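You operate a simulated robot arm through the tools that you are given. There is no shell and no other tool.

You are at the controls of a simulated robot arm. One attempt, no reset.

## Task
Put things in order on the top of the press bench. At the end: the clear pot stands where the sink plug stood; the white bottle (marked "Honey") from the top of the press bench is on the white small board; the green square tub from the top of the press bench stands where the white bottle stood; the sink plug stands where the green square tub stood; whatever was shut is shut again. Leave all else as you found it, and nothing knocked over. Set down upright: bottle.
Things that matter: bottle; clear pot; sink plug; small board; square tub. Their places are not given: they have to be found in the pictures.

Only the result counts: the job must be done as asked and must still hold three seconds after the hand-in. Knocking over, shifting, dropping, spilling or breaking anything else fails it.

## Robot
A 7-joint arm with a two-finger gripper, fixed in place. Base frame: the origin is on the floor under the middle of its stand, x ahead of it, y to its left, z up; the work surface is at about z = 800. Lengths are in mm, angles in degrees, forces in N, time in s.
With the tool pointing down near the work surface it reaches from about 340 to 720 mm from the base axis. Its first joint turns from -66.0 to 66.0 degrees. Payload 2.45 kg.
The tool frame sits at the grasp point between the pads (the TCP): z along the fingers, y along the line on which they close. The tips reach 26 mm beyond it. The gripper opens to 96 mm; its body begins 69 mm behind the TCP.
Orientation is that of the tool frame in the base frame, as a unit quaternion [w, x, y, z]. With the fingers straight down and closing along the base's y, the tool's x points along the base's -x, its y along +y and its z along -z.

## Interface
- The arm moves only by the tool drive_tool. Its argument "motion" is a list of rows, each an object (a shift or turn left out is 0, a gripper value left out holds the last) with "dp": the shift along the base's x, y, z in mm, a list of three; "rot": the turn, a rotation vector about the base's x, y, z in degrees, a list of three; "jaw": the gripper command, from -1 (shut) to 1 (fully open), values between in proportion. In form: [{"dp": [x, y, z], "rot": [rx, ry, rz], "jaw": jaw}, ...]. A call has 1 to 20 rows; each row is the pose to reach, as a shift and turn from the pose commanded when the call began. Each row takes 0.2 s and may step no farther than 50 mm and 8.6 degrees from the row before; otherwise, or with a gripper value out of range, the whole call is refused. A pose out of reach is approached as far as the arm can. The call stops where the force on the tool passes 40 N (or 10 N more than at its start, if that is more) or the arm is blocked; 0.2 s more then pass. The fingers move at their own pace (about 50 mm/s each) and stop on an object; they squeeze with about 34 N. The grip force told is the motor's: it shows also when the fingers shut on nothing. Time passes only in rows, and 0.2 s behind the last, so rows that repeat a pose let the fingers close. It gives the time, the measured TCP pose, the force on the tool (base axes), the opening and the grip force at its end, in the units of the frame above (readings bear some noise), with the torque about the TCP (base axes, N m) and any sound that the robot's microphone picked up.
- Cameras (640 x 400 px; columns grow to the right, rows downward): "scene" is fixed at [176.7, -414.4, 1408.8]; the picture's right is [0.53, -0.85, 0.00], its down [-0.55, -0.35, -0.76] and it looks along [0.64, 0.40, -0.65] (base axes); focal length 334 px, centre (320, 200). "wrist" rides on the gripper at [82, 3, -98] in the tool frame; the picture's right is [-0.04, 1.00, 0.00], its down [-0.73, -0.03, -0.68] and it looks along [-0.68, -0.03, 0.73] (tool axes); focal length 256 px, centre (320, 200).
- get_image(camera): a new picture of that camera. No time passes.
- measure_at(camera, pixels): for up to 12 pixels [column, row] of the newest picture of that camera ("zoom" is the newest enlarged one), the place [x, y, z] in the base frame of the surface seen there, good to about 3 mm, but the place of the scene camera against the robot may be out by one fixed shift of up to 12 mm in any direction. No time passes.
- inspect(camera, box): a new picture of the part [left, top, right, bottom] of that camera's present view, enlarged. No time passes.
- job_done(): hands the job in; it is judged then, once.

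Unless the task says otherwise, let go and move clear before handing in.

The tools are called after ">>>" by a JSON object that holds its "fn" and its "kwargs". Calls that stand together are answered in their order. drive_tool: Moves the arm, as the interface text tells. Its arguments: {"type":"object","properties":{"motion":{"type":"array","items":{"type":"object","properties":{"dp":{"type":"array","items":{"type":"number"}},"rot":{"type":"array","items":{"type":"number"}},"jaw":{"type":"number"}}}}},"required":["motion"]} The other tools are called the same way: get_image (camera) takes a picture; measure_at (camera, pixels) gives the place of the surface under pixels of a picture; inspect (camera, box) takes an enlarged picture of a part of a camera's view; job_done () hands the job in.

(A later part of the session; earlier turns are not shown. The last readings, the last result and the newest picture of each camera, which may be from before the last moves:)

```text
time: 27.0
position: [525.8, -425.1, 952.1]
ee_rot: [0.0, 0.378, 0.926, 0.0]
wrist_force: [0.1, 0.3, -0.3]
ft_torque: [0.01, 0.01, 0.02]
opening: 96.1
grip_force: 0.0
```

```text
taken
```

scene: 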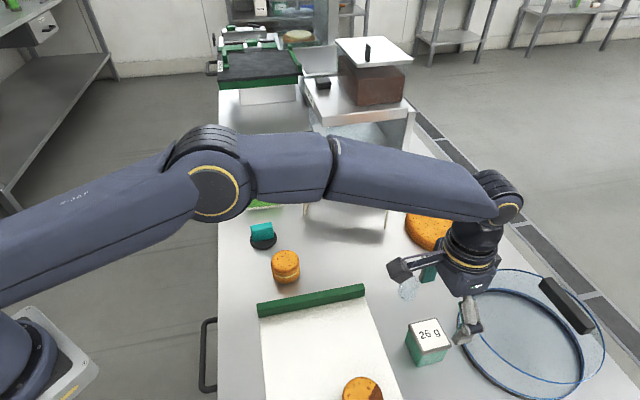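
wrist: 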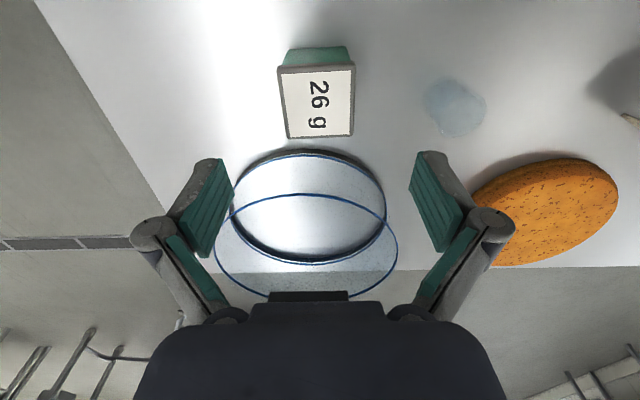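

The tub is ahead of the hand at wrist (317,100), nearly aligned. I'll measure its top corners from this closer view to fix centre and angle, plus the clear pot.

>>> {"fn": "measure_at", "kwargs": {"camera": "wrist", "pixels": [[280, 68], [353, 67], [351, 134], [290, 137], [318, 100], [283, 100], [352, 100], [316, 66], [320, 136], [440, 85], [470, 128], [455, 105]]}}

>>> {"fn": "inspect", "kwargs": {"camera": "wrist", "box": [240, 20, 520, 160]}}

```text
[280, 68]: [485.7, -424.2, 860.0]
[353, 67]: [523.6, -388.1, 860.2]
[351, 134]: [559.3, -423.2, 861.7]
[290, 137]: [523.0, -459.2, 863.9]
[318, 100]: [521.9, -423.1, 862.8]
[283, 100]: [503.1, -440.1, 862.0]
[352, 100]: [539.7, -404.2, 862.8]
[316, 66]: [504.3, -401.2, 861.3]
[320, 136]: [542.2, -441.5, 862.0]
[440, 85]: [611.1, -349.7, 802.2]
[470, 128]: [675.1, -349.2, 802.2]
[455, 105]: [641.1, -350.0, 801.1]
```

```text
2.29 times, centred on (380, 90) of wrist
```

zoom: 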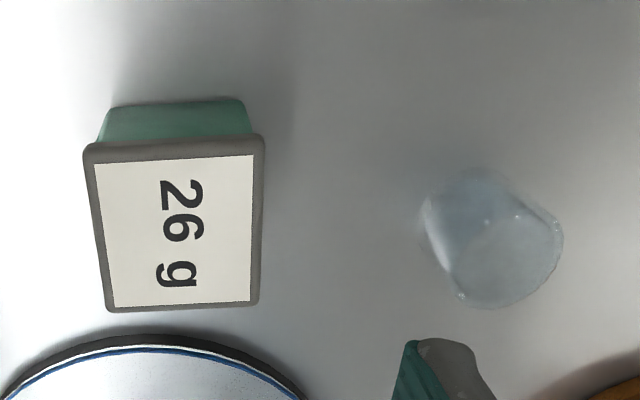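

The tub's centre is (522.9,-423.7) with its sides at ~44°. I'll trim by a few millimetres and −1.5° of yaw, then descend to TCP z≈840.

>>> {"fn": "drive_tool", "kwargs": {"motion": [{"dp": [-3, 1.7, -10], "rot": [0, 0, -1.5]}, {"dp": [-3, 1.7, -40], "rot": [0, 0, -1.5]}, {"dp": [-3, 1.7, -70], "rot": [0, 0, -1.5]}, {"dp": [-3, 1.7, -95], "rot": [0, 0, -1.5]}, {"dp": [-3, 1.7, -111], "rot": [0, 0, -1.5]}, {"dp": [-3, 1.7, -111], "rot": [0, 0, -1.5]}]}}

>>> {"fn": "get_image", "kwargs": {"camera": "wrist"}}

>>> {"fn": "get_image", "kwargs": {"camera": "scene"}}

```text
time: 28.4
position: [523.8, -423.1, 840.1]
ee_rot: [0.0, 0.391, 0.921, 0.0]
wrist_force: [-0.3, 0.6, 0.3]
ft_torque: [-0.03, -0.01, 0.03]
opening: 96.2
grip_force: 0.1
```

```text
taken
```

wrist: 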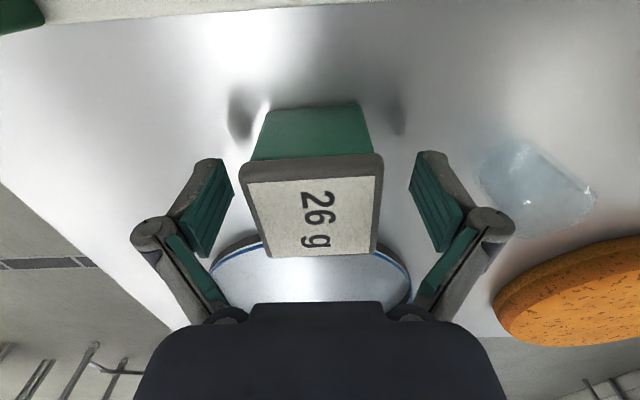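

```text
taken
```

scene: 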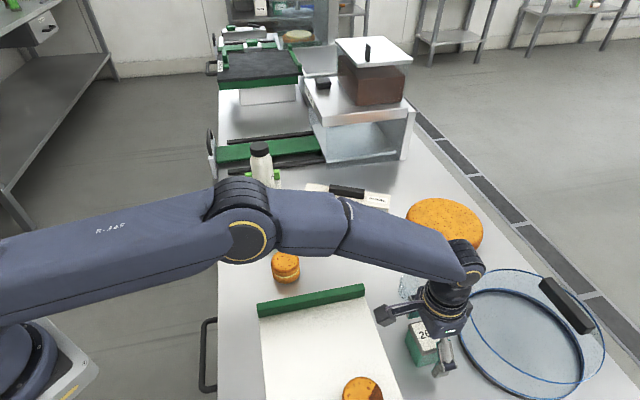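

The tub is between the pads with even gaps at wrist (310,215). I'll undo the small yaw trim and close on it.

>>> {"fn": "drive_tool", "kwargs": {"motion": [{"rot": [0, 0, 1.5], "jaw": 1}, {"rot": [0, 0, 1.5], "jaw": -1}, {"rot": [0, 0, 1.5], "jaw": -1}, {"rot": [0, 0, 1.5], "jaw": -1}, {"rot": [0, 0, 1.5], "jaw": -1}, {"rot": [0, 0, 1.5], "jaw": -1}, {"rot": [0, 0, 1.5], "jaw": -1}]}}

>>> {"fn": "get_image", "kwargs": {"camera": "wrist"}}

```text
time: 30.0
position: [524.7, -422.6, 837.6]
ee_rot: [0.0, 0.378, 0.926, 0.0]
wrist_force: [-0.9, -0.7, 1.3]
ft_torque: [0.0, 0.03, 0.01]
opening: 53.4
grip_force: 33.8
```

```text
taken
```

wrist: 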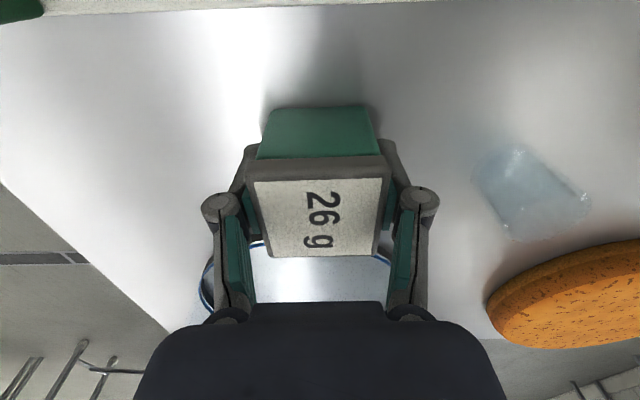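

The pads hold the tub at 53 mm. I'll lift it 90 mm straight up and check the grip.

>>> {"fn": "drive_tool", "kwargs": {"motion": [{"dp": [0, 0, 8], "jaw": -1}, {"dp": [0, 0, 25], "jaw": -1}, {"dp": [0, 0, 50], "jaw": -1}, {"dp": [0, 0, 75], "jaw": -1}, {"dp": [0, 0, 90], "jaw": -1}, {"dp": [0, 0, 90], "jaw": -1}]}}

>>> {"fn": "get_image", "kwargs": {"camera": "wrist"}}

>>> {"fn": "get_image", "kwargs": {"camera": "scene"}}

```text
time: 31.4
position: [524.3, -423.3, 929.6]
ee_rot: [0.0, 0.378, 0.926, 0.001]
wrist_force: [-0.8, 0.1, -1.2]
ft_torque: [0.0, 0.05, 0.0]
opening: 53.6
grip_force: 34.4
```

```text
taken
```

wrist: 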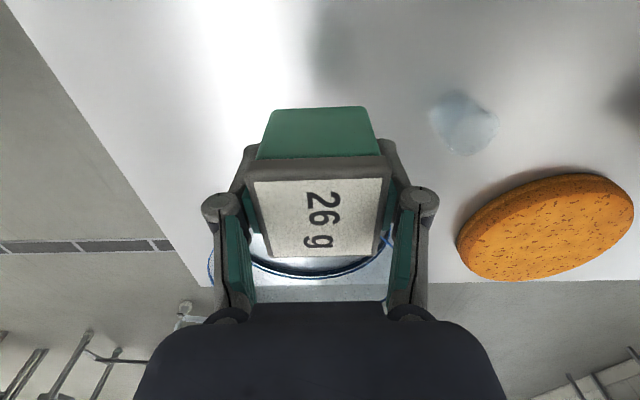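

```text
taken
```

scene: 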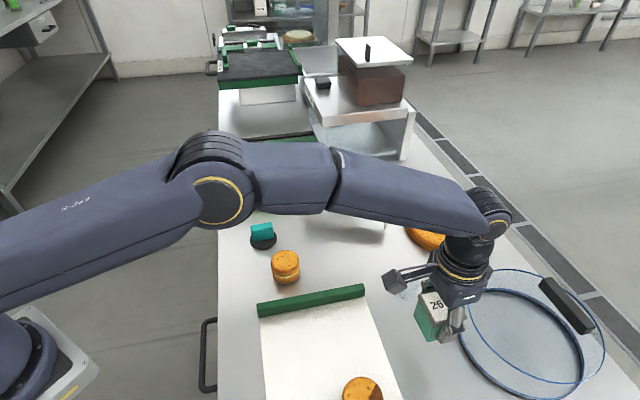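

The tub came up cleanly. I'll carry it over to the bottle's old spot at (662,-254), keeping its base above z≈885.

>>> {"fn": "drive_tool", "kwargs": {"motion": [{"dp": [20, 30, 10], "jaw": -1}, {"dp": [45, 60, 15], "jaw": -1}, {"dp": [72, 92, 15], "jaw": -1}, {"dp": [98, 124, 15], "jaw": -1}, {"dp": [122, 152, 15], "jaw": -1}, {"dp": [139, 169.7, 15], "jaw": -1}, {"dp": [139, 169.7, 15], "jaw": -1}, {"dp": [139, 169.7, 15], "jaw": -1}]}}

>>> {"fn": "get_image", "kwargs": {"camera": "wrist"}}

>>> {"fn": "get_image", "kwargs": {"camera": "scene"}}

```text
time: 33.2
position: [661.4, -251.7, 945.0]
ee_rot: [0.001, 0.379, 0.925, 0.0]
wrist_force: [-0.7, 0.0, -0.6]
ft_torque: [-0.01, 0.03, 0.0]
opening: 53.5
grip_force: 33.8
```

```text
taken
```

wrist: 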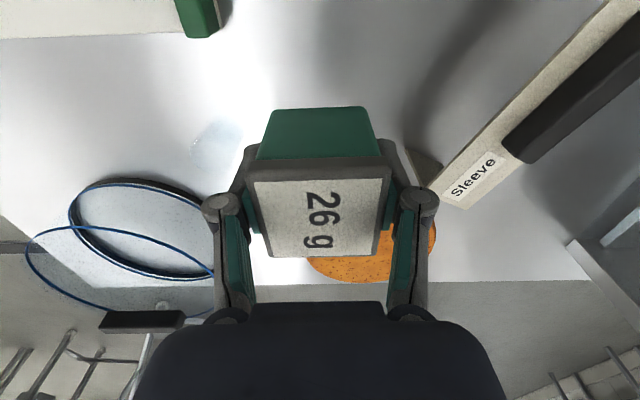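

```text
taken
```

scene: 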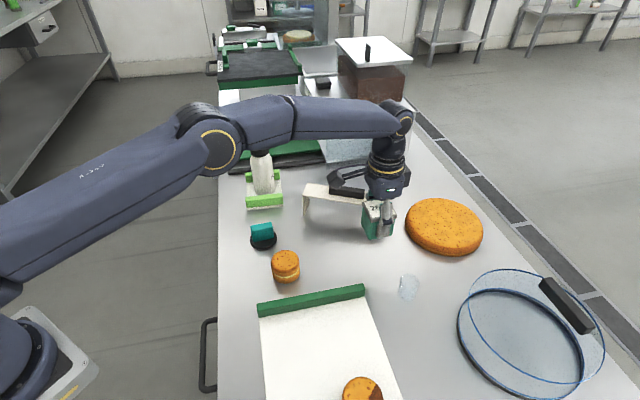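

The tub hangs over the old bottle spot at about (662,-253), with the sleeve ~40 mm from the fingers. I'll lower it 100 mm, then feel for contact.

>>> {"fn": "drive_tool", "kwargs": {"motion": [{"dp": [0, 0, -30], "jaw": -1}, {"dp": [0, 0, -60], "jaw": -1}, {"dp": [0, 0, -85], "jaw": -1}, {"dp": [0, 0, -98], "jaw": -1}, {"dp": [0, 0, -102], "jaw": -1}, {"dp": [0, 0, -102], "jaw": -1}]}}

>>> {"fn": "drive_tool", "kwargs": {"motion": [{"dp": [0, 0, -1.5], "jaw": -1}, {"dp": [0, 0, -1.5], "jaw": -1}]}}

>>> {"fn": "drive_tool", "kwargs": {"motion": [{"dp": [0, 0, -1], "jaw": -1}, {"dp": [0, 0, -1], "jaw": -1}]}}

>>> {"fn": "get_image", "kwargs": {"camera": "scene"}}

```text
time: 34.6
position: [661.6, -252.0, 842.3]
ee_rot: [0.0, 0.378, 0.926, 0.0]
wrist_force: [0.5, -0.1, -1.1]
ft_torque: [-0.04, 0.02, -0.01]
opening: 53.3
grip_force: 33.5
```

```text
time: 35.2
position: [661.3, -253.3, 839.5]
ee_rot: [-0.001, 0.379, 0.926, 0.0]
wrist_force: [-0.7, -0.9, -0.1]
ft_torque: [-0.01, -0.01, -0.03]
opening: 53.2
grip_force: 33.7
```

```text
time: 35.8
position: [662.1, -253.8, 839.5]
ee_rot: [-0.001, 0.38, 0.925, 0.001]
wrist_force: [-0.6, 0.3, -0.6]
ft_torque: [0.01, 0.0, -0.01]
opening: 53.4
grip_force: 34.2
```

```text
taken
```

scene: 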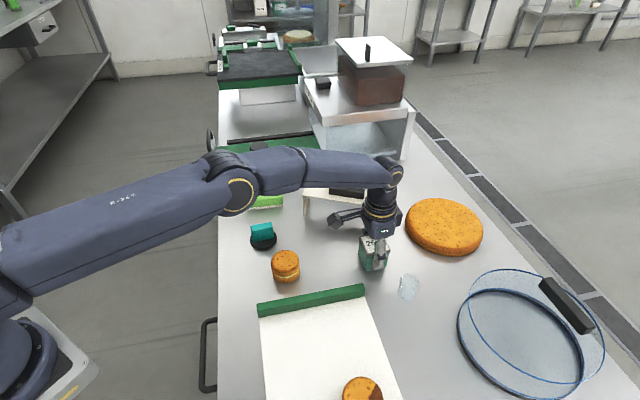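

No clear contact yet (the tub weighs only about 1 N). I'll keep lowering by single millimetres.

>>> {"fn": "drive_tool", "kwargs": {"motion": [{"dp": [0, 0, -1], "jaw": -1}, {"dp": [0, 0, -1], "jaw": -1}]}}

>>> {"fn": "drive_tool", "kwargs": {"motion": [{"dp": [0, 0, -1], "jaw": -1}, {"dp": [0, 0, -1], "jaw": -1}]}}

```text
time: 36.4
position: [662.0, -253.2, 839.1]
ee_rot: [0.0, 0.379, 0.925, 0.001]
wrist_force: [-0.6, 0.6, 3.0]
ft_torque: [-0.01, 0.06, 0.01]
opening: 53.3
grip_force: 34.2
```

```text
time: 37.0
position: [663.5, -252.2, 839.1]
ee_rot: [0.002, 0.378, 0.926, -0.001]
wrist_force: [-3.4, 2.9, 11.1]
ft_torque: [0.08, 0.2, -0.01]
opening: 53.3
grip_force: 34.5
```

The upward force rose to 11 N, so the tub is on the bench. I'll ease up 1 mm, open partway and rise straight up.

>>> {"fn": "drive_tool", "kwargs": {"motion": [{"dp": [0, 0, 1.2], "jaw": -1}, {"dp": [0, 0, 1.2], "jaw": 0.3}, {"dp": [0, 0, 1.2], "jaw": 0.5}, {"dp": [0, 0, 1.2], "jaw": 0.5}, {"dp": [0, 0, 15], "jaw": 0.5}, {"dp": [0, 0, 45], "jaw": 0.5}, {"dp": [0, 0, 85], "jaw": 0.5}, {"dp": [0, 0, 120], "jaw": 0.5}, {"dp": [0, 0, 120], "jaw": 0.5}]}}

>>> {"fn": "get_image", "kwargs": {"camera": "wrist"}}

>>> {"fn": "get_image", "kwargs": {"camera": "scene"}}

```text
time: 39.0
position: [660.6, -254.0, 955.6]
ee_rot: [0.0, 0.378, 0.926, 0.0]
wrist_force: [-0.6, -0.5, -0.1]
ft_torque: [0.01, 0.01, 0.01]
opening: 72.3
grip_force: 0.0
```

```text
taken
```

wrist: 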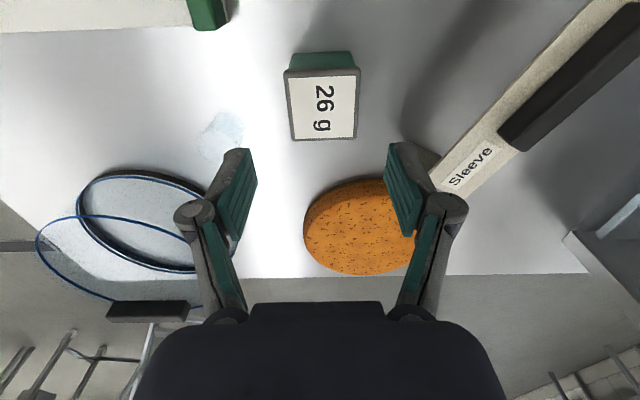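

```text
taken
```

scene: 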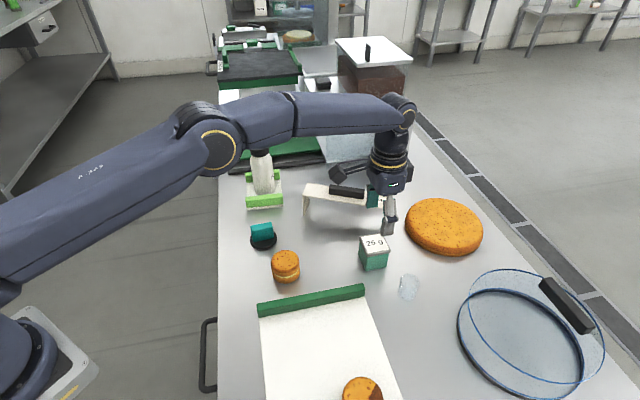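

The tub stands at the old bottle spot (scene 374,252; wrist 322,104). I'll confirm its place, and then go view the sink plug, turning the hand back to yaw 0.

>>> {"fn": "measure_at", "kwargs": {"camera": "wrist", "pixels": [[286, 72], [358, 72], [356, 137], [295, 140], [322, 104]]}}

>>> {"fn": "drive_tool", "kwargs": {"motion": [{"dp": [-20, 10, 30], "rot": [0, 0, 7.5], "jaw": 1}, {"dp": [-50, 35, 45], "rot": [0, 0, 15], "jaw": 1}, {"dp": [-85, 65, 50], "rot": [0, 0, 22.5], "jaw": 1}, {"dp": [-120, 100, 50], "rot": [0, 0, 30], "jaw": 1}, {"dp": [-155, 135, 50], "rot": [0, 0, 37.5], "jaw": 1}, {"dp": [-188, 170, 50], "rot": [0, 0, 44.5], "jaw": 1}, {"dp": [-220, 205, 50], "rot": [0, 0, 44.5], "jaw": 1}, {"dp": [-245, 240, 50], "rot": [0, 0, 44.5], "jaw": 1}, {"dp": [-260, 256, 50], "rot": [0, 0, 44.5], "jaw": 1}, {"dp": [-260, 256, 50], "rot": [0, 0, 44.5], "jaw": 1}]}}

>>> {"fn": "get_image", "kwargs": {"camera": "wrist"}}

>>> {"fn": "inspect", "kwargs": {"camera": "wrist", "box": [260, 60, 420, 200]}}

```text
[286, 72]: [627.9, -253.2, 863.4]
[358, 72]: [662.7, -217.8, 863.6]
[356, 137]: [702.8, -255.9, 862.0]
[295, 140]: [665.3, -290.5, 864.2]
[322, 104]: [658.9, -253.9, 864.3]
```

```text
time: 41.2
position: [403.3, 6.1, 1006.1]
ee_rot: [0.0, 0.0, 1.0, 0.0]
wrist_force: [-0.4, 0.9, 0.2]
ft_torque: [0.0, 0.0, 0.03]
opening: 96.0
grip_force: 0.1
```

```text
taken
```

wrist: 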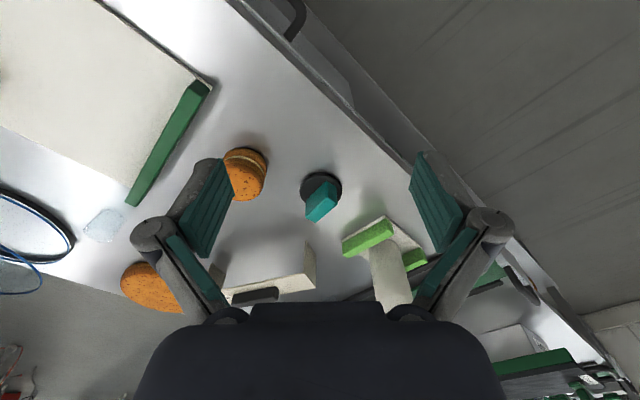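

```text
2.86 times, centred on (340, 130) of wrist
```

zoom: 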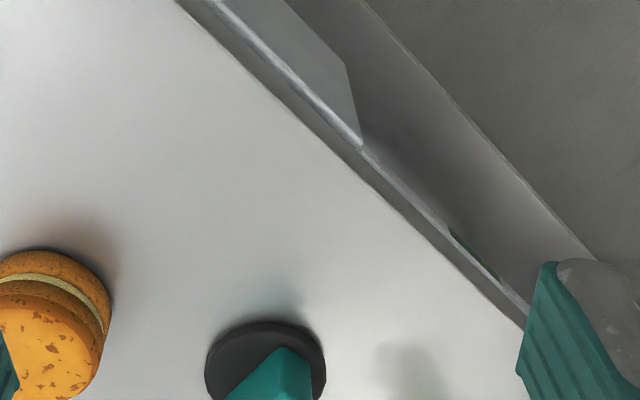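

The tub's centre reads (664.7,-254.4), right on the bottle's old spot. The plug is at wrist (321,195); I'll enlarge and measure it.

>>> {"fn": "inspect", "kwargs": {"camera": "wrist", "box": [280, 155, 360, 235]}}

```text
5.00 times, centred on (320, 195) of wrist
```

zoom: 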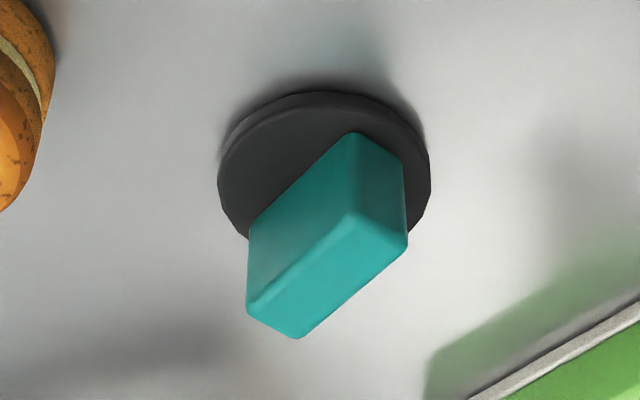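

>>> {"fn": "measure_at", "kwargs": {"camera": "zoom", "pixels": [[350, 213], [403, 245], [296, 334], [250, 308], [325, 272], [355, 136], [402, 165], [253, 235], [322, 94], [222, 180], [428, 190], [255, 120]]}}

>>> {"fn": "measure_at", "kwargs": {"camera": "zoom", "pixels": [[300, 220], [380, 190], [324, 112], [237, 170], [412, 180], [280, 150], [430, 160], [230, 150], [395, 115], [240, 215], [420, 215], [270, 115]]}}

```text
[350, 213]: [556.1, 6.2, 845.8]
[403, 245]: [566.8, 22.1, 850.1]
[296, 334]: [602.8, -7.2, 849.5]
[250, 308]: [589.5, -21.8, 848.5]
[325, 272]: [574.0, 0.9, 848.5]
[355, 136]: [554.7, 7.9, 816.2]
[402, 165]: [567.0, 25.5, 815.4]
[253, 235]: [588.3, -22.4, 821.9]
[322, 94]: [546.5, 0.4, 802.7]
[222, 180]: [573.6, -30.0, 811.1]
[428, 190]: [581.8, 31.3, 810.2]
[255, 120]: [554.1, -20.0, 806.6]
```

```text
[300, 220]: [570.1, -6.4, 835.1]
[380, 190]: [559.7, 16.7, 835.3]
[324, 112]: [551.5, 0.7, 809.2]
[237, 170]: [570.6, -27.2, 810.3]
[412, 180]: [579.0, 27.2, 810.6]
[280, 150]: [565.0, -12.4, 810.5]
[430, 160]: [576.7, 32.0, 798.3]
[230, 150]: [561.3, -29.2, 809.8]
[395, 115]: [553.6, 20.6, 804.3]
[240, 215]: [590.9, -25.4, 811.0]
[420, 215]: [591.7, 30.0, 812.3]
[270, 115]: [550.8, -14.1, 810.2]
```

The plug's disc is centred at (578.5,0), radius ~31, with the teal handle (45×19 mm, top z≈850) running at about −39.5°. I'll go above it with the pads set across the handle's short side.

>>> {"fn": "drive_tool", "kwargs": {"motion": [{"dp": [35, -1, -10], "rot": [0, 0, -8]}, {"dp": [70, -2, -20], "rot": [0, 0, -16]}, {"dp": [105, -3, -30], "rot": [0, 0, -24]}, {"dp": [140, -4, -40], "rot": [0, 0, -32]}, {"dp": [177, -4, -46], "rot": [0, 0, -39.5]}, {"dp": [177, -4, -46], "rot": [0, 0, -39.5]}, {"dp": [177, -4, -46], "rot": [0, 0, -39.5]}]}}

>>> {"fn": "inspect", "kwargs": {"camera": "wrist", "box": [240, 30, 400, 150]}}

>>> {"fn": "get_image", "kwargs": {"camera": "wrist"}}

```text
time: 42.8
position: [582.5, -3.6, 957.8]
ee_rot: [0.0, 0.338, 0.941, 0.001]
wrist_force: [0.7, -0.7, 0.2]
ft_torque: [-0.01, 0.0, 0.03]
opening: 96.4
grip_force: 0.0
```

```text
3.33 times, centred on (320, 90) of wrist
```

zoom: 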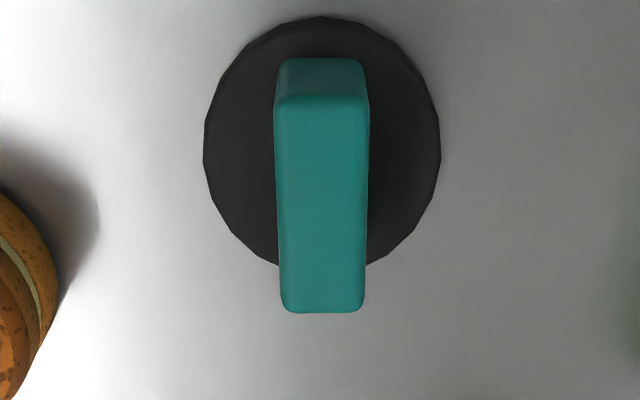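

```text
taken
```

wrist: 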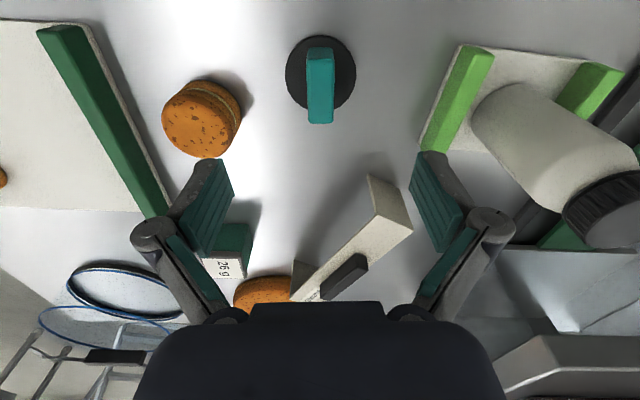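

The handle is aligned with the pads (wrist 320,94) and sits ~5 mm toward the camera side. I'll shift by (−4,+3.4) and descend to TCP z≈843.

>>> {"fn": "drive_tool", "kwargs": {"motion": [{"dp": [-4, 3.4, -10]}, {"dp": [-4, 3.4, -45]}, {"dp": [-4, 3.4, -80]}, {"dp": [-4, 3.4, -103]}, {"dp": [-4, 3.4, -114]}, {"dp": [-4, 3.4, -114]}]}}

>>> {"fn": "get_image", "kwargs": {"camera": "wrist"}}

>>> {"fn": "get_image", "kwargs": {"camera": "scene"}}

```text
time: 44.2
position: [575.5, 0.1, 848.4]
ee_rot: [0.001, 0.337, 0.941, 0.0]
wrist_force: [0.6, -0.1, -0.6]
ft_torque: [-0.01, -0.01, -0.01]
opening: 96.1
grip_force: 0.1
```

```text
taken
```

wrist: 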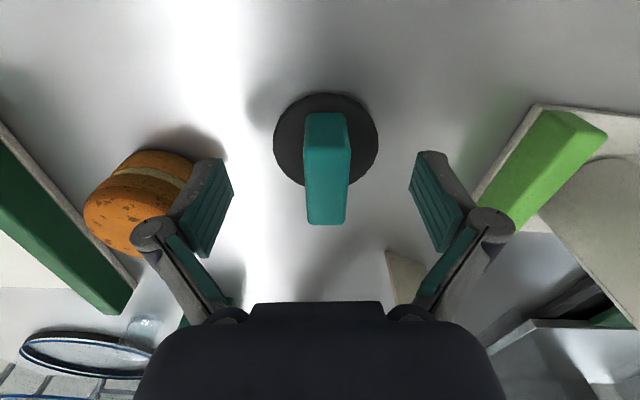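

```text
taken
```

scene: 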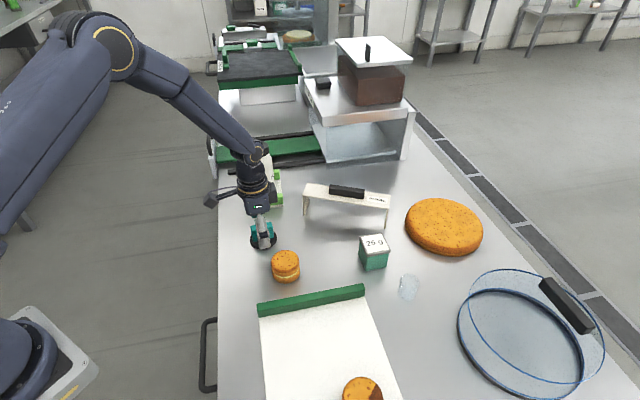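

The handle is centred between the pads; the reading is a bit high (848), so I'll go down 3 mm more and close.

>>> {"fn": "drive_tool", "kwargs": {"motion": [{"dp": [0, 0, -3], "jaw": 1}, {"dp": [0, 0, -3], "jaw": -1}, {"dp": [0, 0, -3], "jaw": -1}, {"dp": [0, 0, -3], "jaw": -1}, {"dp": [0, 0, -3], "jaw": -1}, {"dp": [0, 0, -3], "jaw": -1}, {"dp": [0, 0, -3], "jaw": -1}, {"dp": [0, 0, -3], "jaw": -1}, {"dp": [0, 0, -3], "jaw": -1}]}}

>>> {"fn": "get_image", "kwargs": {"camera": "wrist"}}

```text
time: 46.2
position: [575.1, 0.7, 845.2]
ee_rot: [0.0, 0.338, 0.941, 0.0]
wrist_force: [1.4, 1.2, 1.3]
ft_torque: [0.04, -0.01, 0.01]
opening: 21.5
grip_force: 34.2
```

```text
taken
```

wrist: 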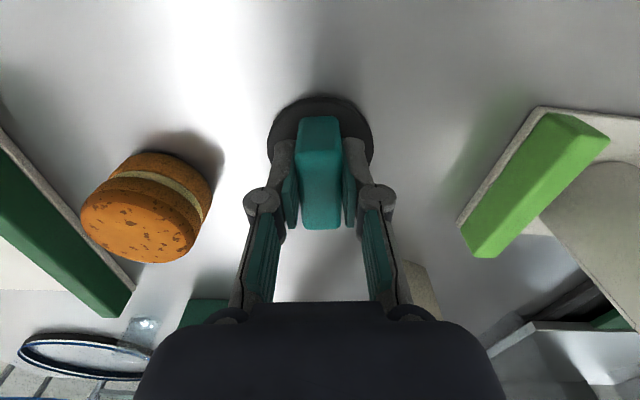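

The handle is gripped (21.5 mm). I'll lift the plug 100 mm and check before carrying it.

>>> {"fn": "drive_tool", "kwargs": {"motion": [{"dp": [0, 0, 8], "jaw": -1}, {"dp": [0, 0, 30], "jaw": -1}, {"dp": [0, 0, 60], "jaw": -1}, {"dp": [0, 0, 90], "jaw": -1}, {"dp": [0, 0, 100], "jaw": -1}, {"dp": [0, 0, 100], "jaw": -1}]}}

>>> {"fn": "get_image", "kwargs": {"camera": "wrist"}}

>>> {"fn": "get_image", "kwargs": {"camera": "scene"}}

```text
time: 47.6
position: [575.8, 1.0, 943.5]
ee_rot: [0.001, 0.338, 0.941, 0.0]
wrist_force: [-0.5, -0.1, -0.7]
ft_torque: [0.01, -0.02, 0.01]
opening: 21.4
grip_force: 33.8
```

```text
taken
```

wrist: 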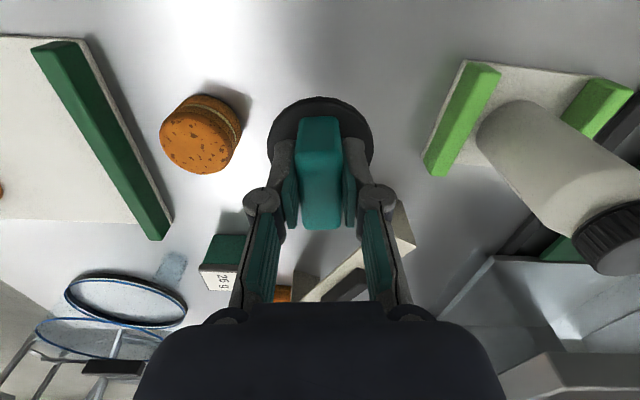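

```text
taken
```

scene: 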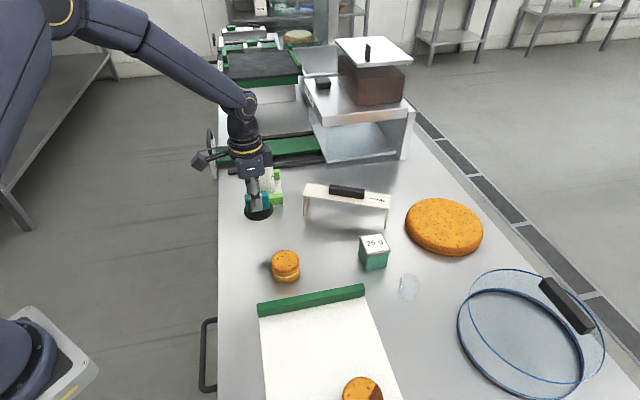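

The plug is lifted level. I'll carry it across to the tub's old spot (523,-424), keeping the yaw.

>>> {"fn": "drive_tool", "kwargs": {"motion": [{"dp": [-10, -40, 8], "jaw": -1}, {"dp": [-20, -84, 10], "jaw": -1}, {"dp": [-28, -128, 10], "jaw": -1}, {"dp": [-36, -172, 10], "jaw": -1}, {"dp": [-42, -216, 10], "jaw": -1}, {"dp": [-48, -260, 10], "jaw": -1}, {"dp": [-50, -304, 10], "jaw": -1}, {"dp": [-52, -348, 10], "jaw": -1}, {"dp": [-54, -390, 10], "jaw": -1}, {"dp": [-54, -424, 10], "jaw": -1}, {"dp": [-54, -424, 10], "jaw": -1}, {"dp": [-54, -424, 10], "jaw": -1}]}}

>>> {"fn": "get_image", "kwargs": {"camera": "wrist"}}

>>> {"fn": "get_image", "kwargs": {"camera": "scene"}}

```text
time: 50.2
position: [521.8, -423.3, 954.6]
ee_rot: [0.0, 0.338, 0.941, 0.0]
wrist_force: [0.2, -0.1, -1.8]
ft_torque: [0.01, 0.01, -0.01]
opening: 21.1
grip_force: 33.4
```

```text
taken
```

wrist: 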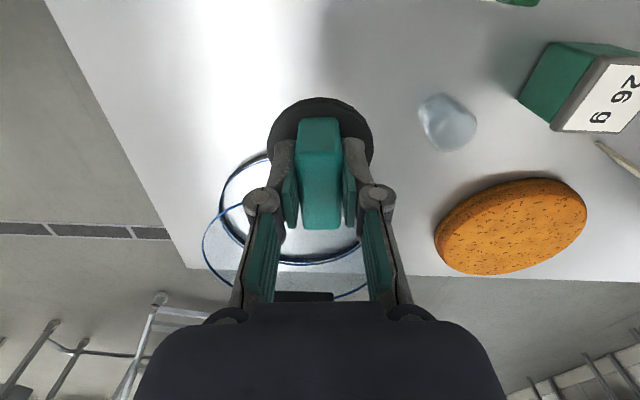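

```text
taken
```

scene: 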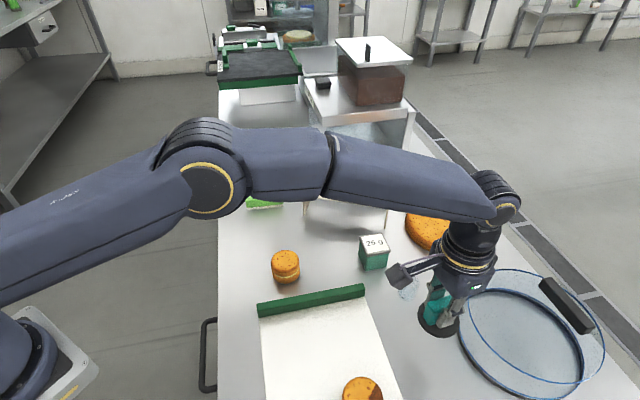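

The plug hangs over (522,-423). I'll lower 105 mm, then feel for the bench by single millimetres.

>>> {"fn": "drive_tool", "kwargs": {"motion": [{"dp": [0, 0, -30], "jaw": -1}, {"dp": [0, 0, -60], "jaw": -1}, {"dp": [0, 0, -88], "jaw": -1}, {"dp": [0, 0, -101], "jaw": -1}, {"dp": [0, 0, -106], "jaw": -1}, {"dp": [0, 0, -106], "jaw": -1}]}}

>>> {"fn": "drive_tool", "kwargs": {"motion": [{"dp": [0, 0, -1.5], "jaw": -1}, {"dp": [0, 0, -1.5], "jaw": -1}]}}

>>> {"fn": "drive_tool", "kwargs": {"motion": [{"dp": [0, 0, -1], "jaw": -1}, {"dp": [0, 0, -1], "jaw": -1}]}}

```text
time: 51.6
position: [522.9, -421.6, 847.5]
ee_rot: [-0.001, 0.337, 0.941, -0.001]
wrist_force: [-0.2, -0.2, -0.8]
ft_torque: [-0.02, -0.03, -0.03]
opening: 20.8
grip_force: 33.7
```

```text
time: 52.2
position: [521.9, -421.0, 844.8]
ee_rot: [0.0, 0.338, 0.941, 0.0]
wrist_force: [-0.7, -0.2, -0.2]
ft_torque: [-0.03, 0.0, 0.03]
opening: 21.2
grip_force: 33.9
```

```text
time: 52.8
position: [522.2, -421.0, 846.0]
ee_rot: [0.0, 0.338, 0.941, 0.0]
wrist_force: [-4.5, 5.3, 10.9]
ft_torque: [0.18, 0.11, 0.02]
opening: 21.0
grip_force: 34.0
```

The upward force jumped to 11 N, so the plug is down. I'll ease up 1 mm, open to ~60 mm and rise.

>>> {"fn": "drive_tool", "kwargs": {"motion": [{"dp": [0, 0, 1], "jaw": -1}, {"dp": [0, 0, 1], "jaw": 0}, {"dp": [0, 0, 1], "jaw": 0.3}, {"dp": [0, 0, 1], "jaw": 0.3}, {"dp": [0, 0, 12], "jaw": 0.3}, {"dp": [0, 0, 40], "jaw": 0.3}, {"dp": [0, 0, 80], "jaw": 0.3}, {"dp": [0, 0, 120], "jaw": 0.3}, {"dp": [0, 0, 120], "jaw": 0.3}]}}

>>> {"fn": "get_image", "kwargs": {"camera": "wrist"}}

>>> {"fn": "get_image", "kwargs": {"camera": "scene"}}

>>> {"fn": "inspect", "kwargs": {"camera": "wrist", "box": [380, 60, 540, 160]}}

```text
time: 54.8
position: [519.5, -420.7, 965.8]
ee_rot: [0.0, 0.338, 0.941, -0.001]
wrist_force: [0.7, -0.3, 0.6]
ft_torque: [-0.01, 0.02, -0.03]
opening: 62.4
grip_force: 0.0
```

```text
taken
```

wrist: 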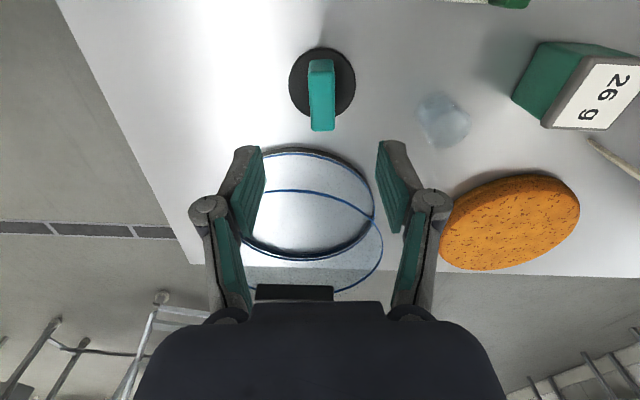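

```text
taken
```

scene: 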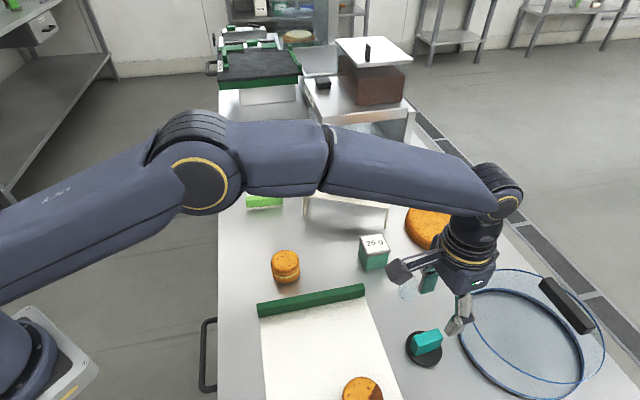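

```text
4.00 times, centred on (460, 110) of wrist
```

zoom: 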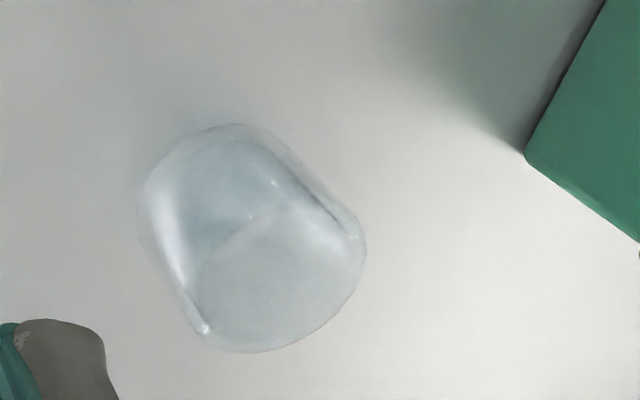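

The plug is standing at scene (424,347). Now the clear pot at wrist (443,120): I'll measure several rim and edge pixels in the enlarged view, since its edges sometimes return a depth.

>>> {"fn": "measure_at", "kwargs": {"camera": "zoom", "pixels": [[205, 330], [200, 320], [355, 235], [345, 215], [275, 183], [235, 127], [142, 210], [180, 270], [363, 260], [270, 350], [230, 348], [330, 205]]}}

>>> {"fn": "measure_at", "kwargs": {"camera": "zoom", "pixels": [[300, 345], [330, 325], [350, 295], [362, 275], [365, 245], [250, 352], [215, 340], [190, 290], [160, 250], [300, 180], [270, 140], [210, 130]]}}

>>> {"fn": "measure_at", "kwargs": {"camera": "wrist", "pixels": [[321, 90], [292, 82], [355, 82], [320, 48], [312, 62], [332, 62], [331, 128], [314, 130]]}}

```text
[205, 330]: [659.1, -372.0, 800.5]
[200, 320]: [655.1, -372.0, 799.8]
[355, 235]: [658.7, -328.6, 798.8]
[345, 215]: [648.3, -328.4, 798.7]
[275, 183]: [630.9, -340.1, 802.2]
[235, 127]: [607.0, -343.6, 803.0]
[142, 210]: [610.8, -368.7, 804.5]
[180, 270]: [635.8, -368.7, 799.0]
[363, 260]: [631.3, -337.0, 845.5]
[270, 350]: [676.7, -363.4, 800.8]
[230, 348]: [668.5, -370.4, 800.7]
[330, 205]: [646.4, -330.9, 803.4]
```

```text
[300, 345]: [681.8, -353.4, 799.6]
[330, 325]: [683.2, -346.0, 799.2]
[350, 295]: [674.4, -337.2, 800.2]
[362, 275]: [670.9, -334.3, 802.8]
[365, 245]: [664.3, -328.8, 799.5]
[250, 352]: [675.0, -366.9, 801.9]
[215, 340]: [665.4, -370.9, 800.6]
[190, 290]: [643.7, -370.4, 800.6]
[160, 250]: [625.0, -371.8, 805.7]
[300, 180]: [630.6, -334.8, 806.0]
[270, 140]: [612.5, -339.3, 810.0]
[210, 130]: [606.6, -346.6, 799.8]
```

```text
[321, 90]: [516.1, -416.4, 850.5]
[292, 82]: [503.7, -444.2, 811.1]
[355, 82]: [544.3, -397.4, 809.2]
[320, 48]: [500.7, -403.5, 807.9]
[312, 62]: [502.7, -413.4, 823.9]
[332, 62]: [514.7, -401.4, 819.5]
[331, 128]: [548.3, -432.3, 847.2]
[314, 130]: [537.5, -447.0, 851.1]
```

The pot's edge pixels fit a cup centred near (625,-353), radius ~20, rim at z≈845. The tub now stands close by, so I'll measure the orange disc and tub edges to pick a clear closing direction.

>>> {"fn": "measure_at", "kwargs": {"camera": "wrist", "pixels": [[445, 218], [470, 195], [510, 176], [552, 180], [440, 240], [515, 90], [550, 122], [545, 45], [320, 88], [500, 190]]}}

>>> {"fn": "drive_tool", "kwargs": {"motion": [{"dp": [10, 8, 5], "rot": [0, 0, -6], "jaw": 0.3}, {"dp": [20, 16, 10], "rot": [0, 0, -12], "jaw": 0.3}, {"dp": [30, 24, 15], "rot": [0, 0, -18], "jaw": 0.3}, {"dp": [40, 32, 20], "rot": [0, 0, -24], "jaw": 0.3}, {"dp": [50, 40, 20], "rot": [0, 0, -30], "jaw": 0.3}, {"dp": [50, 40, 20], "rot": [0, 0, -30], "jaw": 0.3}]}}

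>>> {"fn": "get_image", "kwargs": {"camera": "wrist"}}

```text
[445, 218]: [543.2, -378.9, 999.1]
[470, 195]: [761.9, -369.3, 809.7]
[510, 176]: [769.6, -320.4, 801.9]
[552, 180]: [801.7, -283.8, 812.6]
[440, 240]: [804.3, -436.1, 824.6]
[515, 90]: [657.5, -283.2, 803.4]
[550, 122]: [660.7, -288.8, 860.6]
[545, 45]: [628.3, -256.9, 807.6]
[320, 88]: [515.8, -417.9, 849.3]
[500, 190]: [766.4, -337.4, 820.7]
```

```text
time: 56.2
position: [569.7, -380.7, 985.5]
ee_rot: [0.001, 0.571, 0.821, 0.0]
wrist_force: [0.7, 0.4, -0.2]
ft_torque: [-0.02, 0.01, 0.04]
opening: 62.4
grip_force: 0.1
```

```text
taken
```

wrist: 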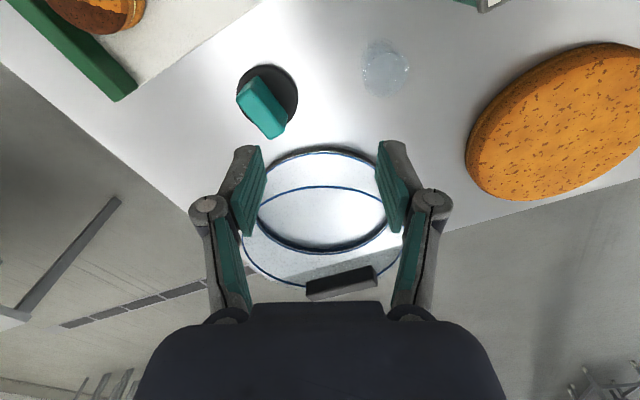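

The orange disc's edge is ≥85 mm from where the far finger will be, so closing along ~20° is clear. I'll move above the pot and look again.

>>> {"fn": "drive_tool", "kwargs": {"motion": [{"dp": [25, 14, -8], "jaw": 0.3}, {"dp": [54, 28, -20], "jaw": 0.3}, {"dp": [54, 28, -45], "jaw": 0.3}, {"dp": [54, 28, -45], "jaw": 0.3}]}}

>>> {"fn": "get_image", "kwargs": {"camera": "wrist"}}

>>> {"fn": "inspect", "kwargs": {"camera": "wrist", "box": [250, 30, 390, 150]}}

>>> {"fn": "get_image", "kwargs": {"camera": "scene"}}

```text
time: 57.2
position: [623.0, -350.5, 941.1]
ee_rot: [0.0, 0.57, 0.822, 0.0]
wrist_force: [0.2, 0.1, -0.4]
ft_torque: [0.0, -0.01, 0.03]
opening: 62.3
grip_force: 0.1
out of reach, approached as far as the arm can: row 2
```

```text
taken
```

wrist: 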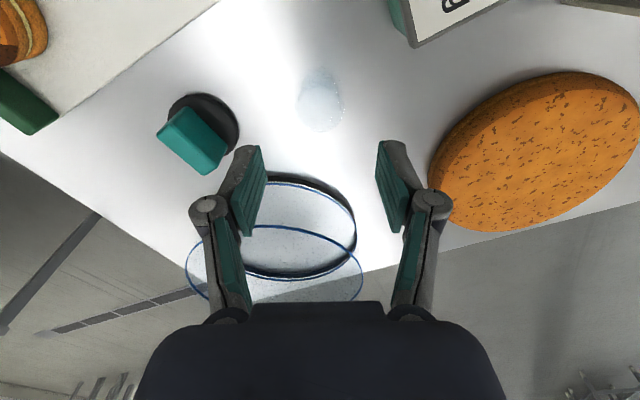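

```text
3.33 times, centred on (320, 90) of wrist
```

zoom: 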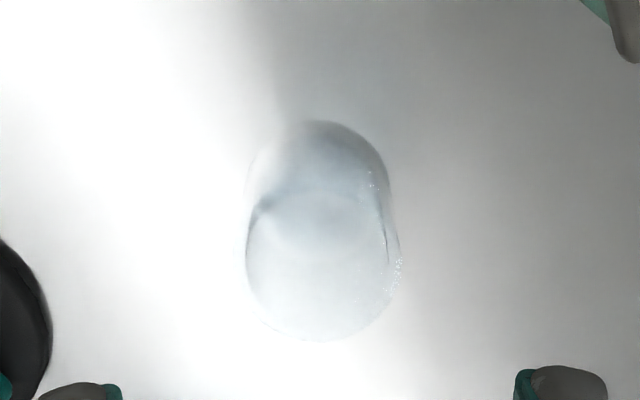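

```text
taken
```

scene: 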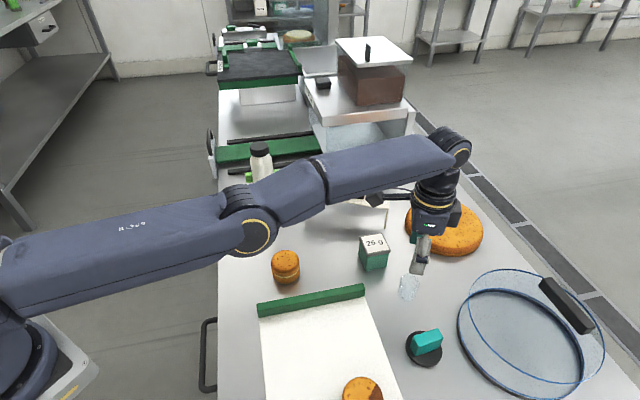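

The pot is centred under the hand (zoom 322,262 for the rim) and the lower poses are within reach. I'll shift 1–2 mm and descend to TCP z≈832.

>>> {"fn": "drive_tool", "kwargs": {"motion": [{"dp": [0.5, -1.5, -10], "jaw": 0.3}, {"dp": [0.5, -1.5, -40], "jaw": 0.3}, {"dp": [0.5, -1.5, -70], "jaw": 0.3}, {"dp": [0.5, -1.5, -95], "jaw": 0.3}, {"dp": [0.5, -1.5, -104], "jaw": 0.3}, {"dp": [0.5, -1.5, -104], "jaw": 0.3}]}}

>>> {"fn": "get_image", "kwargs": {"camera": "wrist"}}

>>> {"fn": "inspect", "kwargs": {"camera": "wrist", "box": [220, 100, 420, 260]}}

>>> {"fn": "get_image", "kwargs": {"camera": "scene"}}

```text
time: 58.6
position: [618.3, -351.4, 838.3]
ee_rot: [0.0, 0.57, 0.822, 0.0]
wrist_force: [-0.2, 0.0, 0.4]
ft_torque: [0.01, 0.0, 0.01]
opening: 62.6
grip_force: 0.1
out of reach, approached as far as the arm can: row 1, 2, 3, 4, 5, 6
```

```text
taken
```

wrist: 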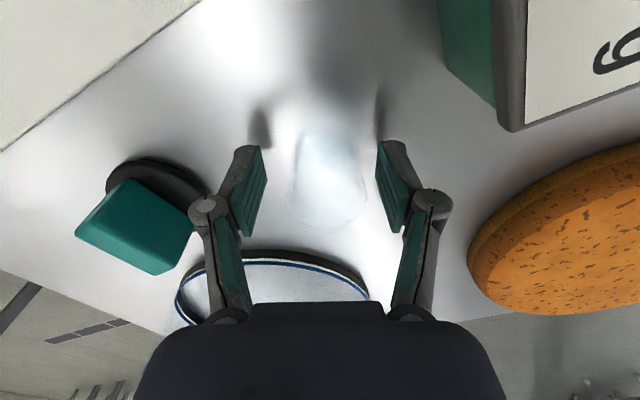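

```text
2.50 times, centred on (320, 180) of wrist
```

zoom: 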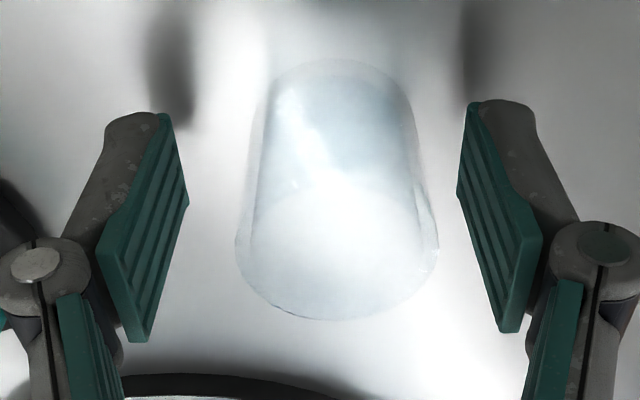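

```text
taken
```

scene: 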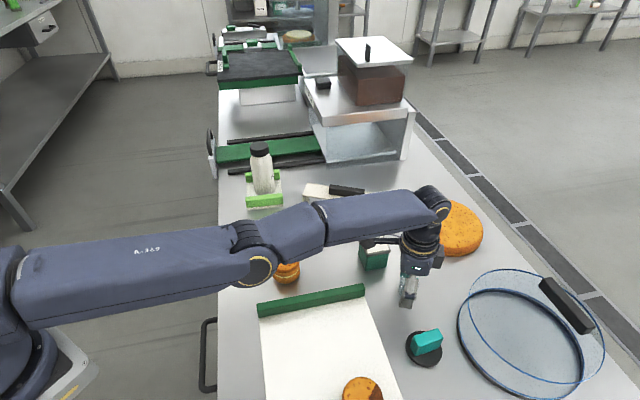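

The arm ran out of reach 4–5 mm short; the pot sits ~4 mm further out between the open pads. I'll tilt the tool 8° about the closing axis to gain reach, then centre on the pot.

>>> {"fn": "drive_tool", "kwargs": {"motion": [{"dp": [0, 0, 2], "rot": [-3.76, -1.37, 0], "jaw": 0.3}, {"dp": [0, 0, 2], "rot": [-7.5, -2.75, 0], "jaw": 0.3}, {"dp": [2, -1, 0], "rot": [-7.5, -2.75, 0], "jaw": 0.3}, {"dp": [4, -2, -3], "rot": [-7.5, -2.75, 0], "jaw": 0.3}, {"dp": [4, -2, -3], "rot": [-7.5, -2.75, 0], "jaw": 0.3}]}}

>>> {"fn": "inspect", "kwargs": {"camera": "wrist", "box": [220, 100, 420, 260]}}

>>> {"fn": "get_image", "kwargs": {"camera": "scene"}}

>>> {"fn": "get_image", "kwargs": {"camera": "wrist"}}

```text
time: 59.8
position: [637.6, -360.6, 832.5]
ee_rot: [0.056, 0.569, 0.82, -0.04]
wrist_force: [0.9, -0.5, -0.2]
ft_torque: [0.02, 0.0, 0.03]
opening: 62.6
grip_force: 0.1
out of reach, approached as far as the arm can: row 1, 2, 3, 4, 5
```

```text
2.50 times, centred on (320, 180) of wrist
```

zoom: 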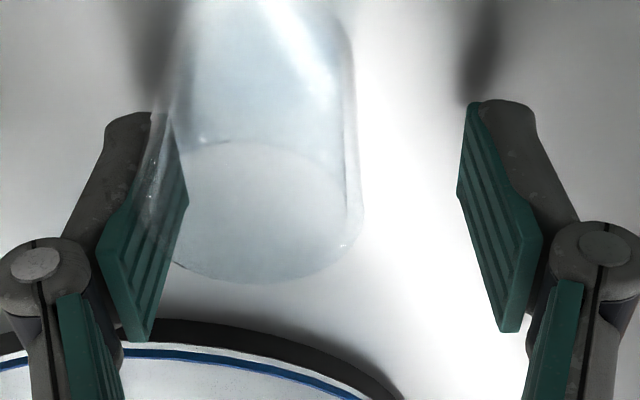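

```text
taken
```

scene: 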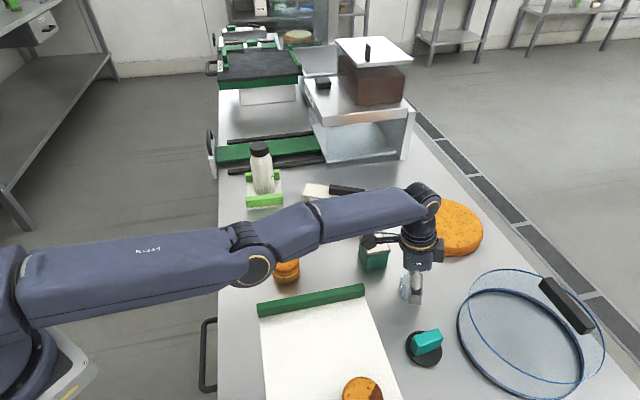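

```text
taken
```

wrist: 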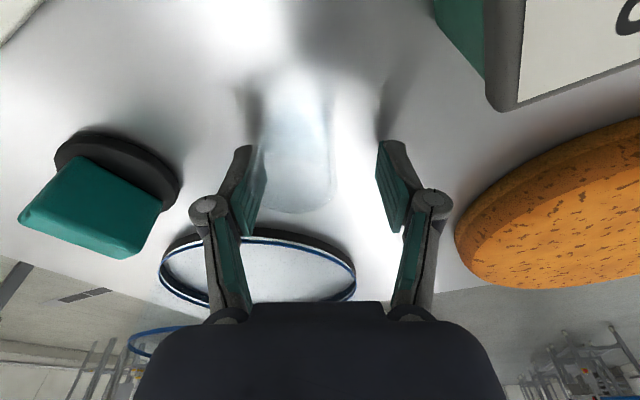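

The arm overshot to (637.6,-360.6), and the pot now sits toward the left pad (not touching; force <1 N). I'll make one small step back toward the pot and read the result before continuing.

>>> {"fn": "drive_tool", "kwargs": {"motion": [{"dp": [-4, 2, 0], "jaw": 0.3}, {"dp": [-4, 2, 0], "jaw": 0.3}]}}

>>> {"fn": "inspect", "kwargs": {"camera": "wrist", "box": [220, 100, 420, 260]}}

```text
time: 60.4
position: [638.0, -360.6, 833.2]
ee_rot: [0.056, 0.569, 0.819, -0.04]
wrist_force: [0.1, 0.2, 0.9]
ft_torque: [0.01, -0.01, 0.03]
opening: 62.4
grip_force: 0.0
out of reach, approached as far as the arm can: row 1, 2
```

```text
2.50 times, centred on (320, 180) of wrist
```

zoom: 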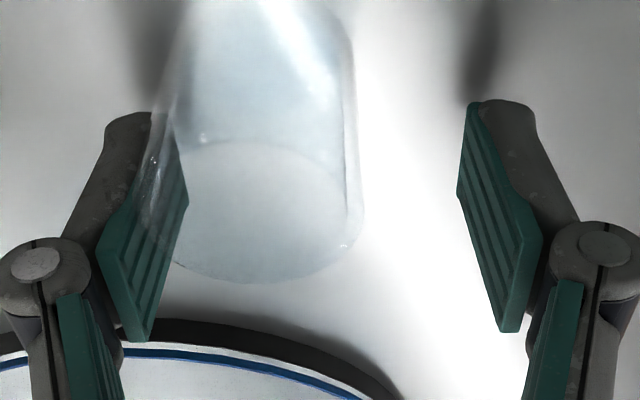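

The arm is stuck at this pose — the tilt at this yaw seems to run into a joint limit. I'll open the jaws wider for clearance, then go straight up out of the pot's way in small steps.

>>> {"fn": "drive_tool", "kwargs": {"motion": [{"jaw": 1}, {"jaw": 1}, {"jaw": 1}, {"jaw": 1}]}}

>>> {"fn": "get_image", "kwargs": {"camera": "wrist"}}

>>> {"fn": "drive_tool", "kwargs": {"motion": [{"dp": [0, 0, 6]}, {"dp": [0, 0, 12]}]}}

>>> {"fn": "get_image", "kwargs": {"camera": "wrist"}}

```text
time: 61.4
position: [637.6, -361.6, 834.2]
ee_rot: [0.057, 0.569, 0.82, -0.04]
wrist_force: [-0.2, 0.4, 0.1]
ft_torque: [-0.04, 0.02, -0.01]
opening: 96.1
grip_force: 0.0
```

```text
taken
```

wrist: 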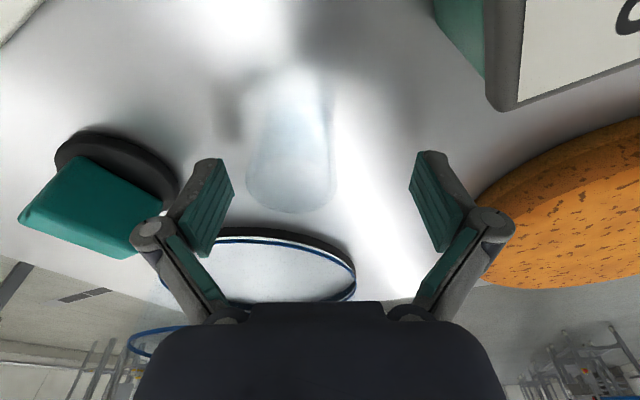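

```text
time: 62.0
position: [638.4, -362.4, 844.8]
ee_rot: [0.055, 0.568, 0.82, -0.041]
wrist_force: [0.5, -0.3, 0.4]
ft_torque: [0.02, -0.01, -0.01]
opening: 95.8
grip_force: 0.0
```

```text
taken
```

wrist: 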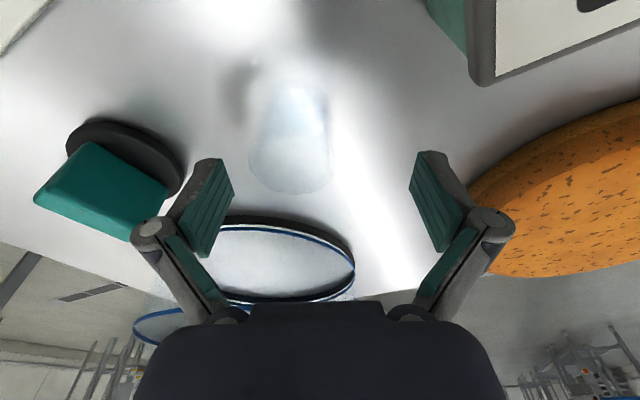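

Moving up worked and the pot still stands untouched between the open pads. I'll now try shifting inward by (−14,+7) to centre on it at this height.

>>> {"fn": "drive_tool", "kwargs": {"motion": [{"dp": [-4, 2, 0]}, {"dp": [-8, 4, 0]}]}}

>>> {"fn": "get_image", "kwargs": {"camera": "wrist"}}

```text
time: 62.6
position: [637.7, -363.6, 846.5]
ee_rot: [0.055, 0.569, 0.82, -0.04]
wrist_force: [0.1, -0.2, 0.2]
ft_torque: [0.0, 0.02, 0.02]
opening: 96.0
grip_force: 0.0
out of reach, approached as far as the arm can: row 1, 2
```

```text
taken
```

wrist: 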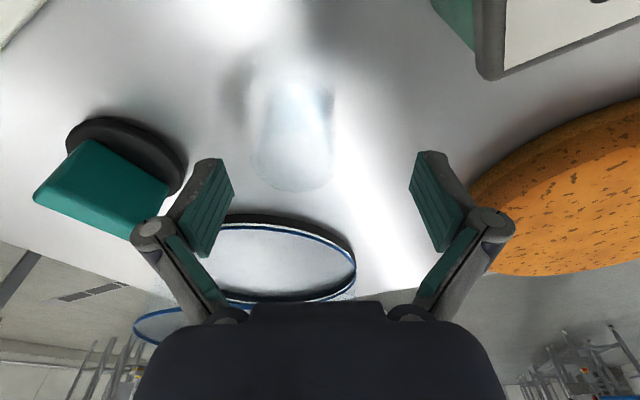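

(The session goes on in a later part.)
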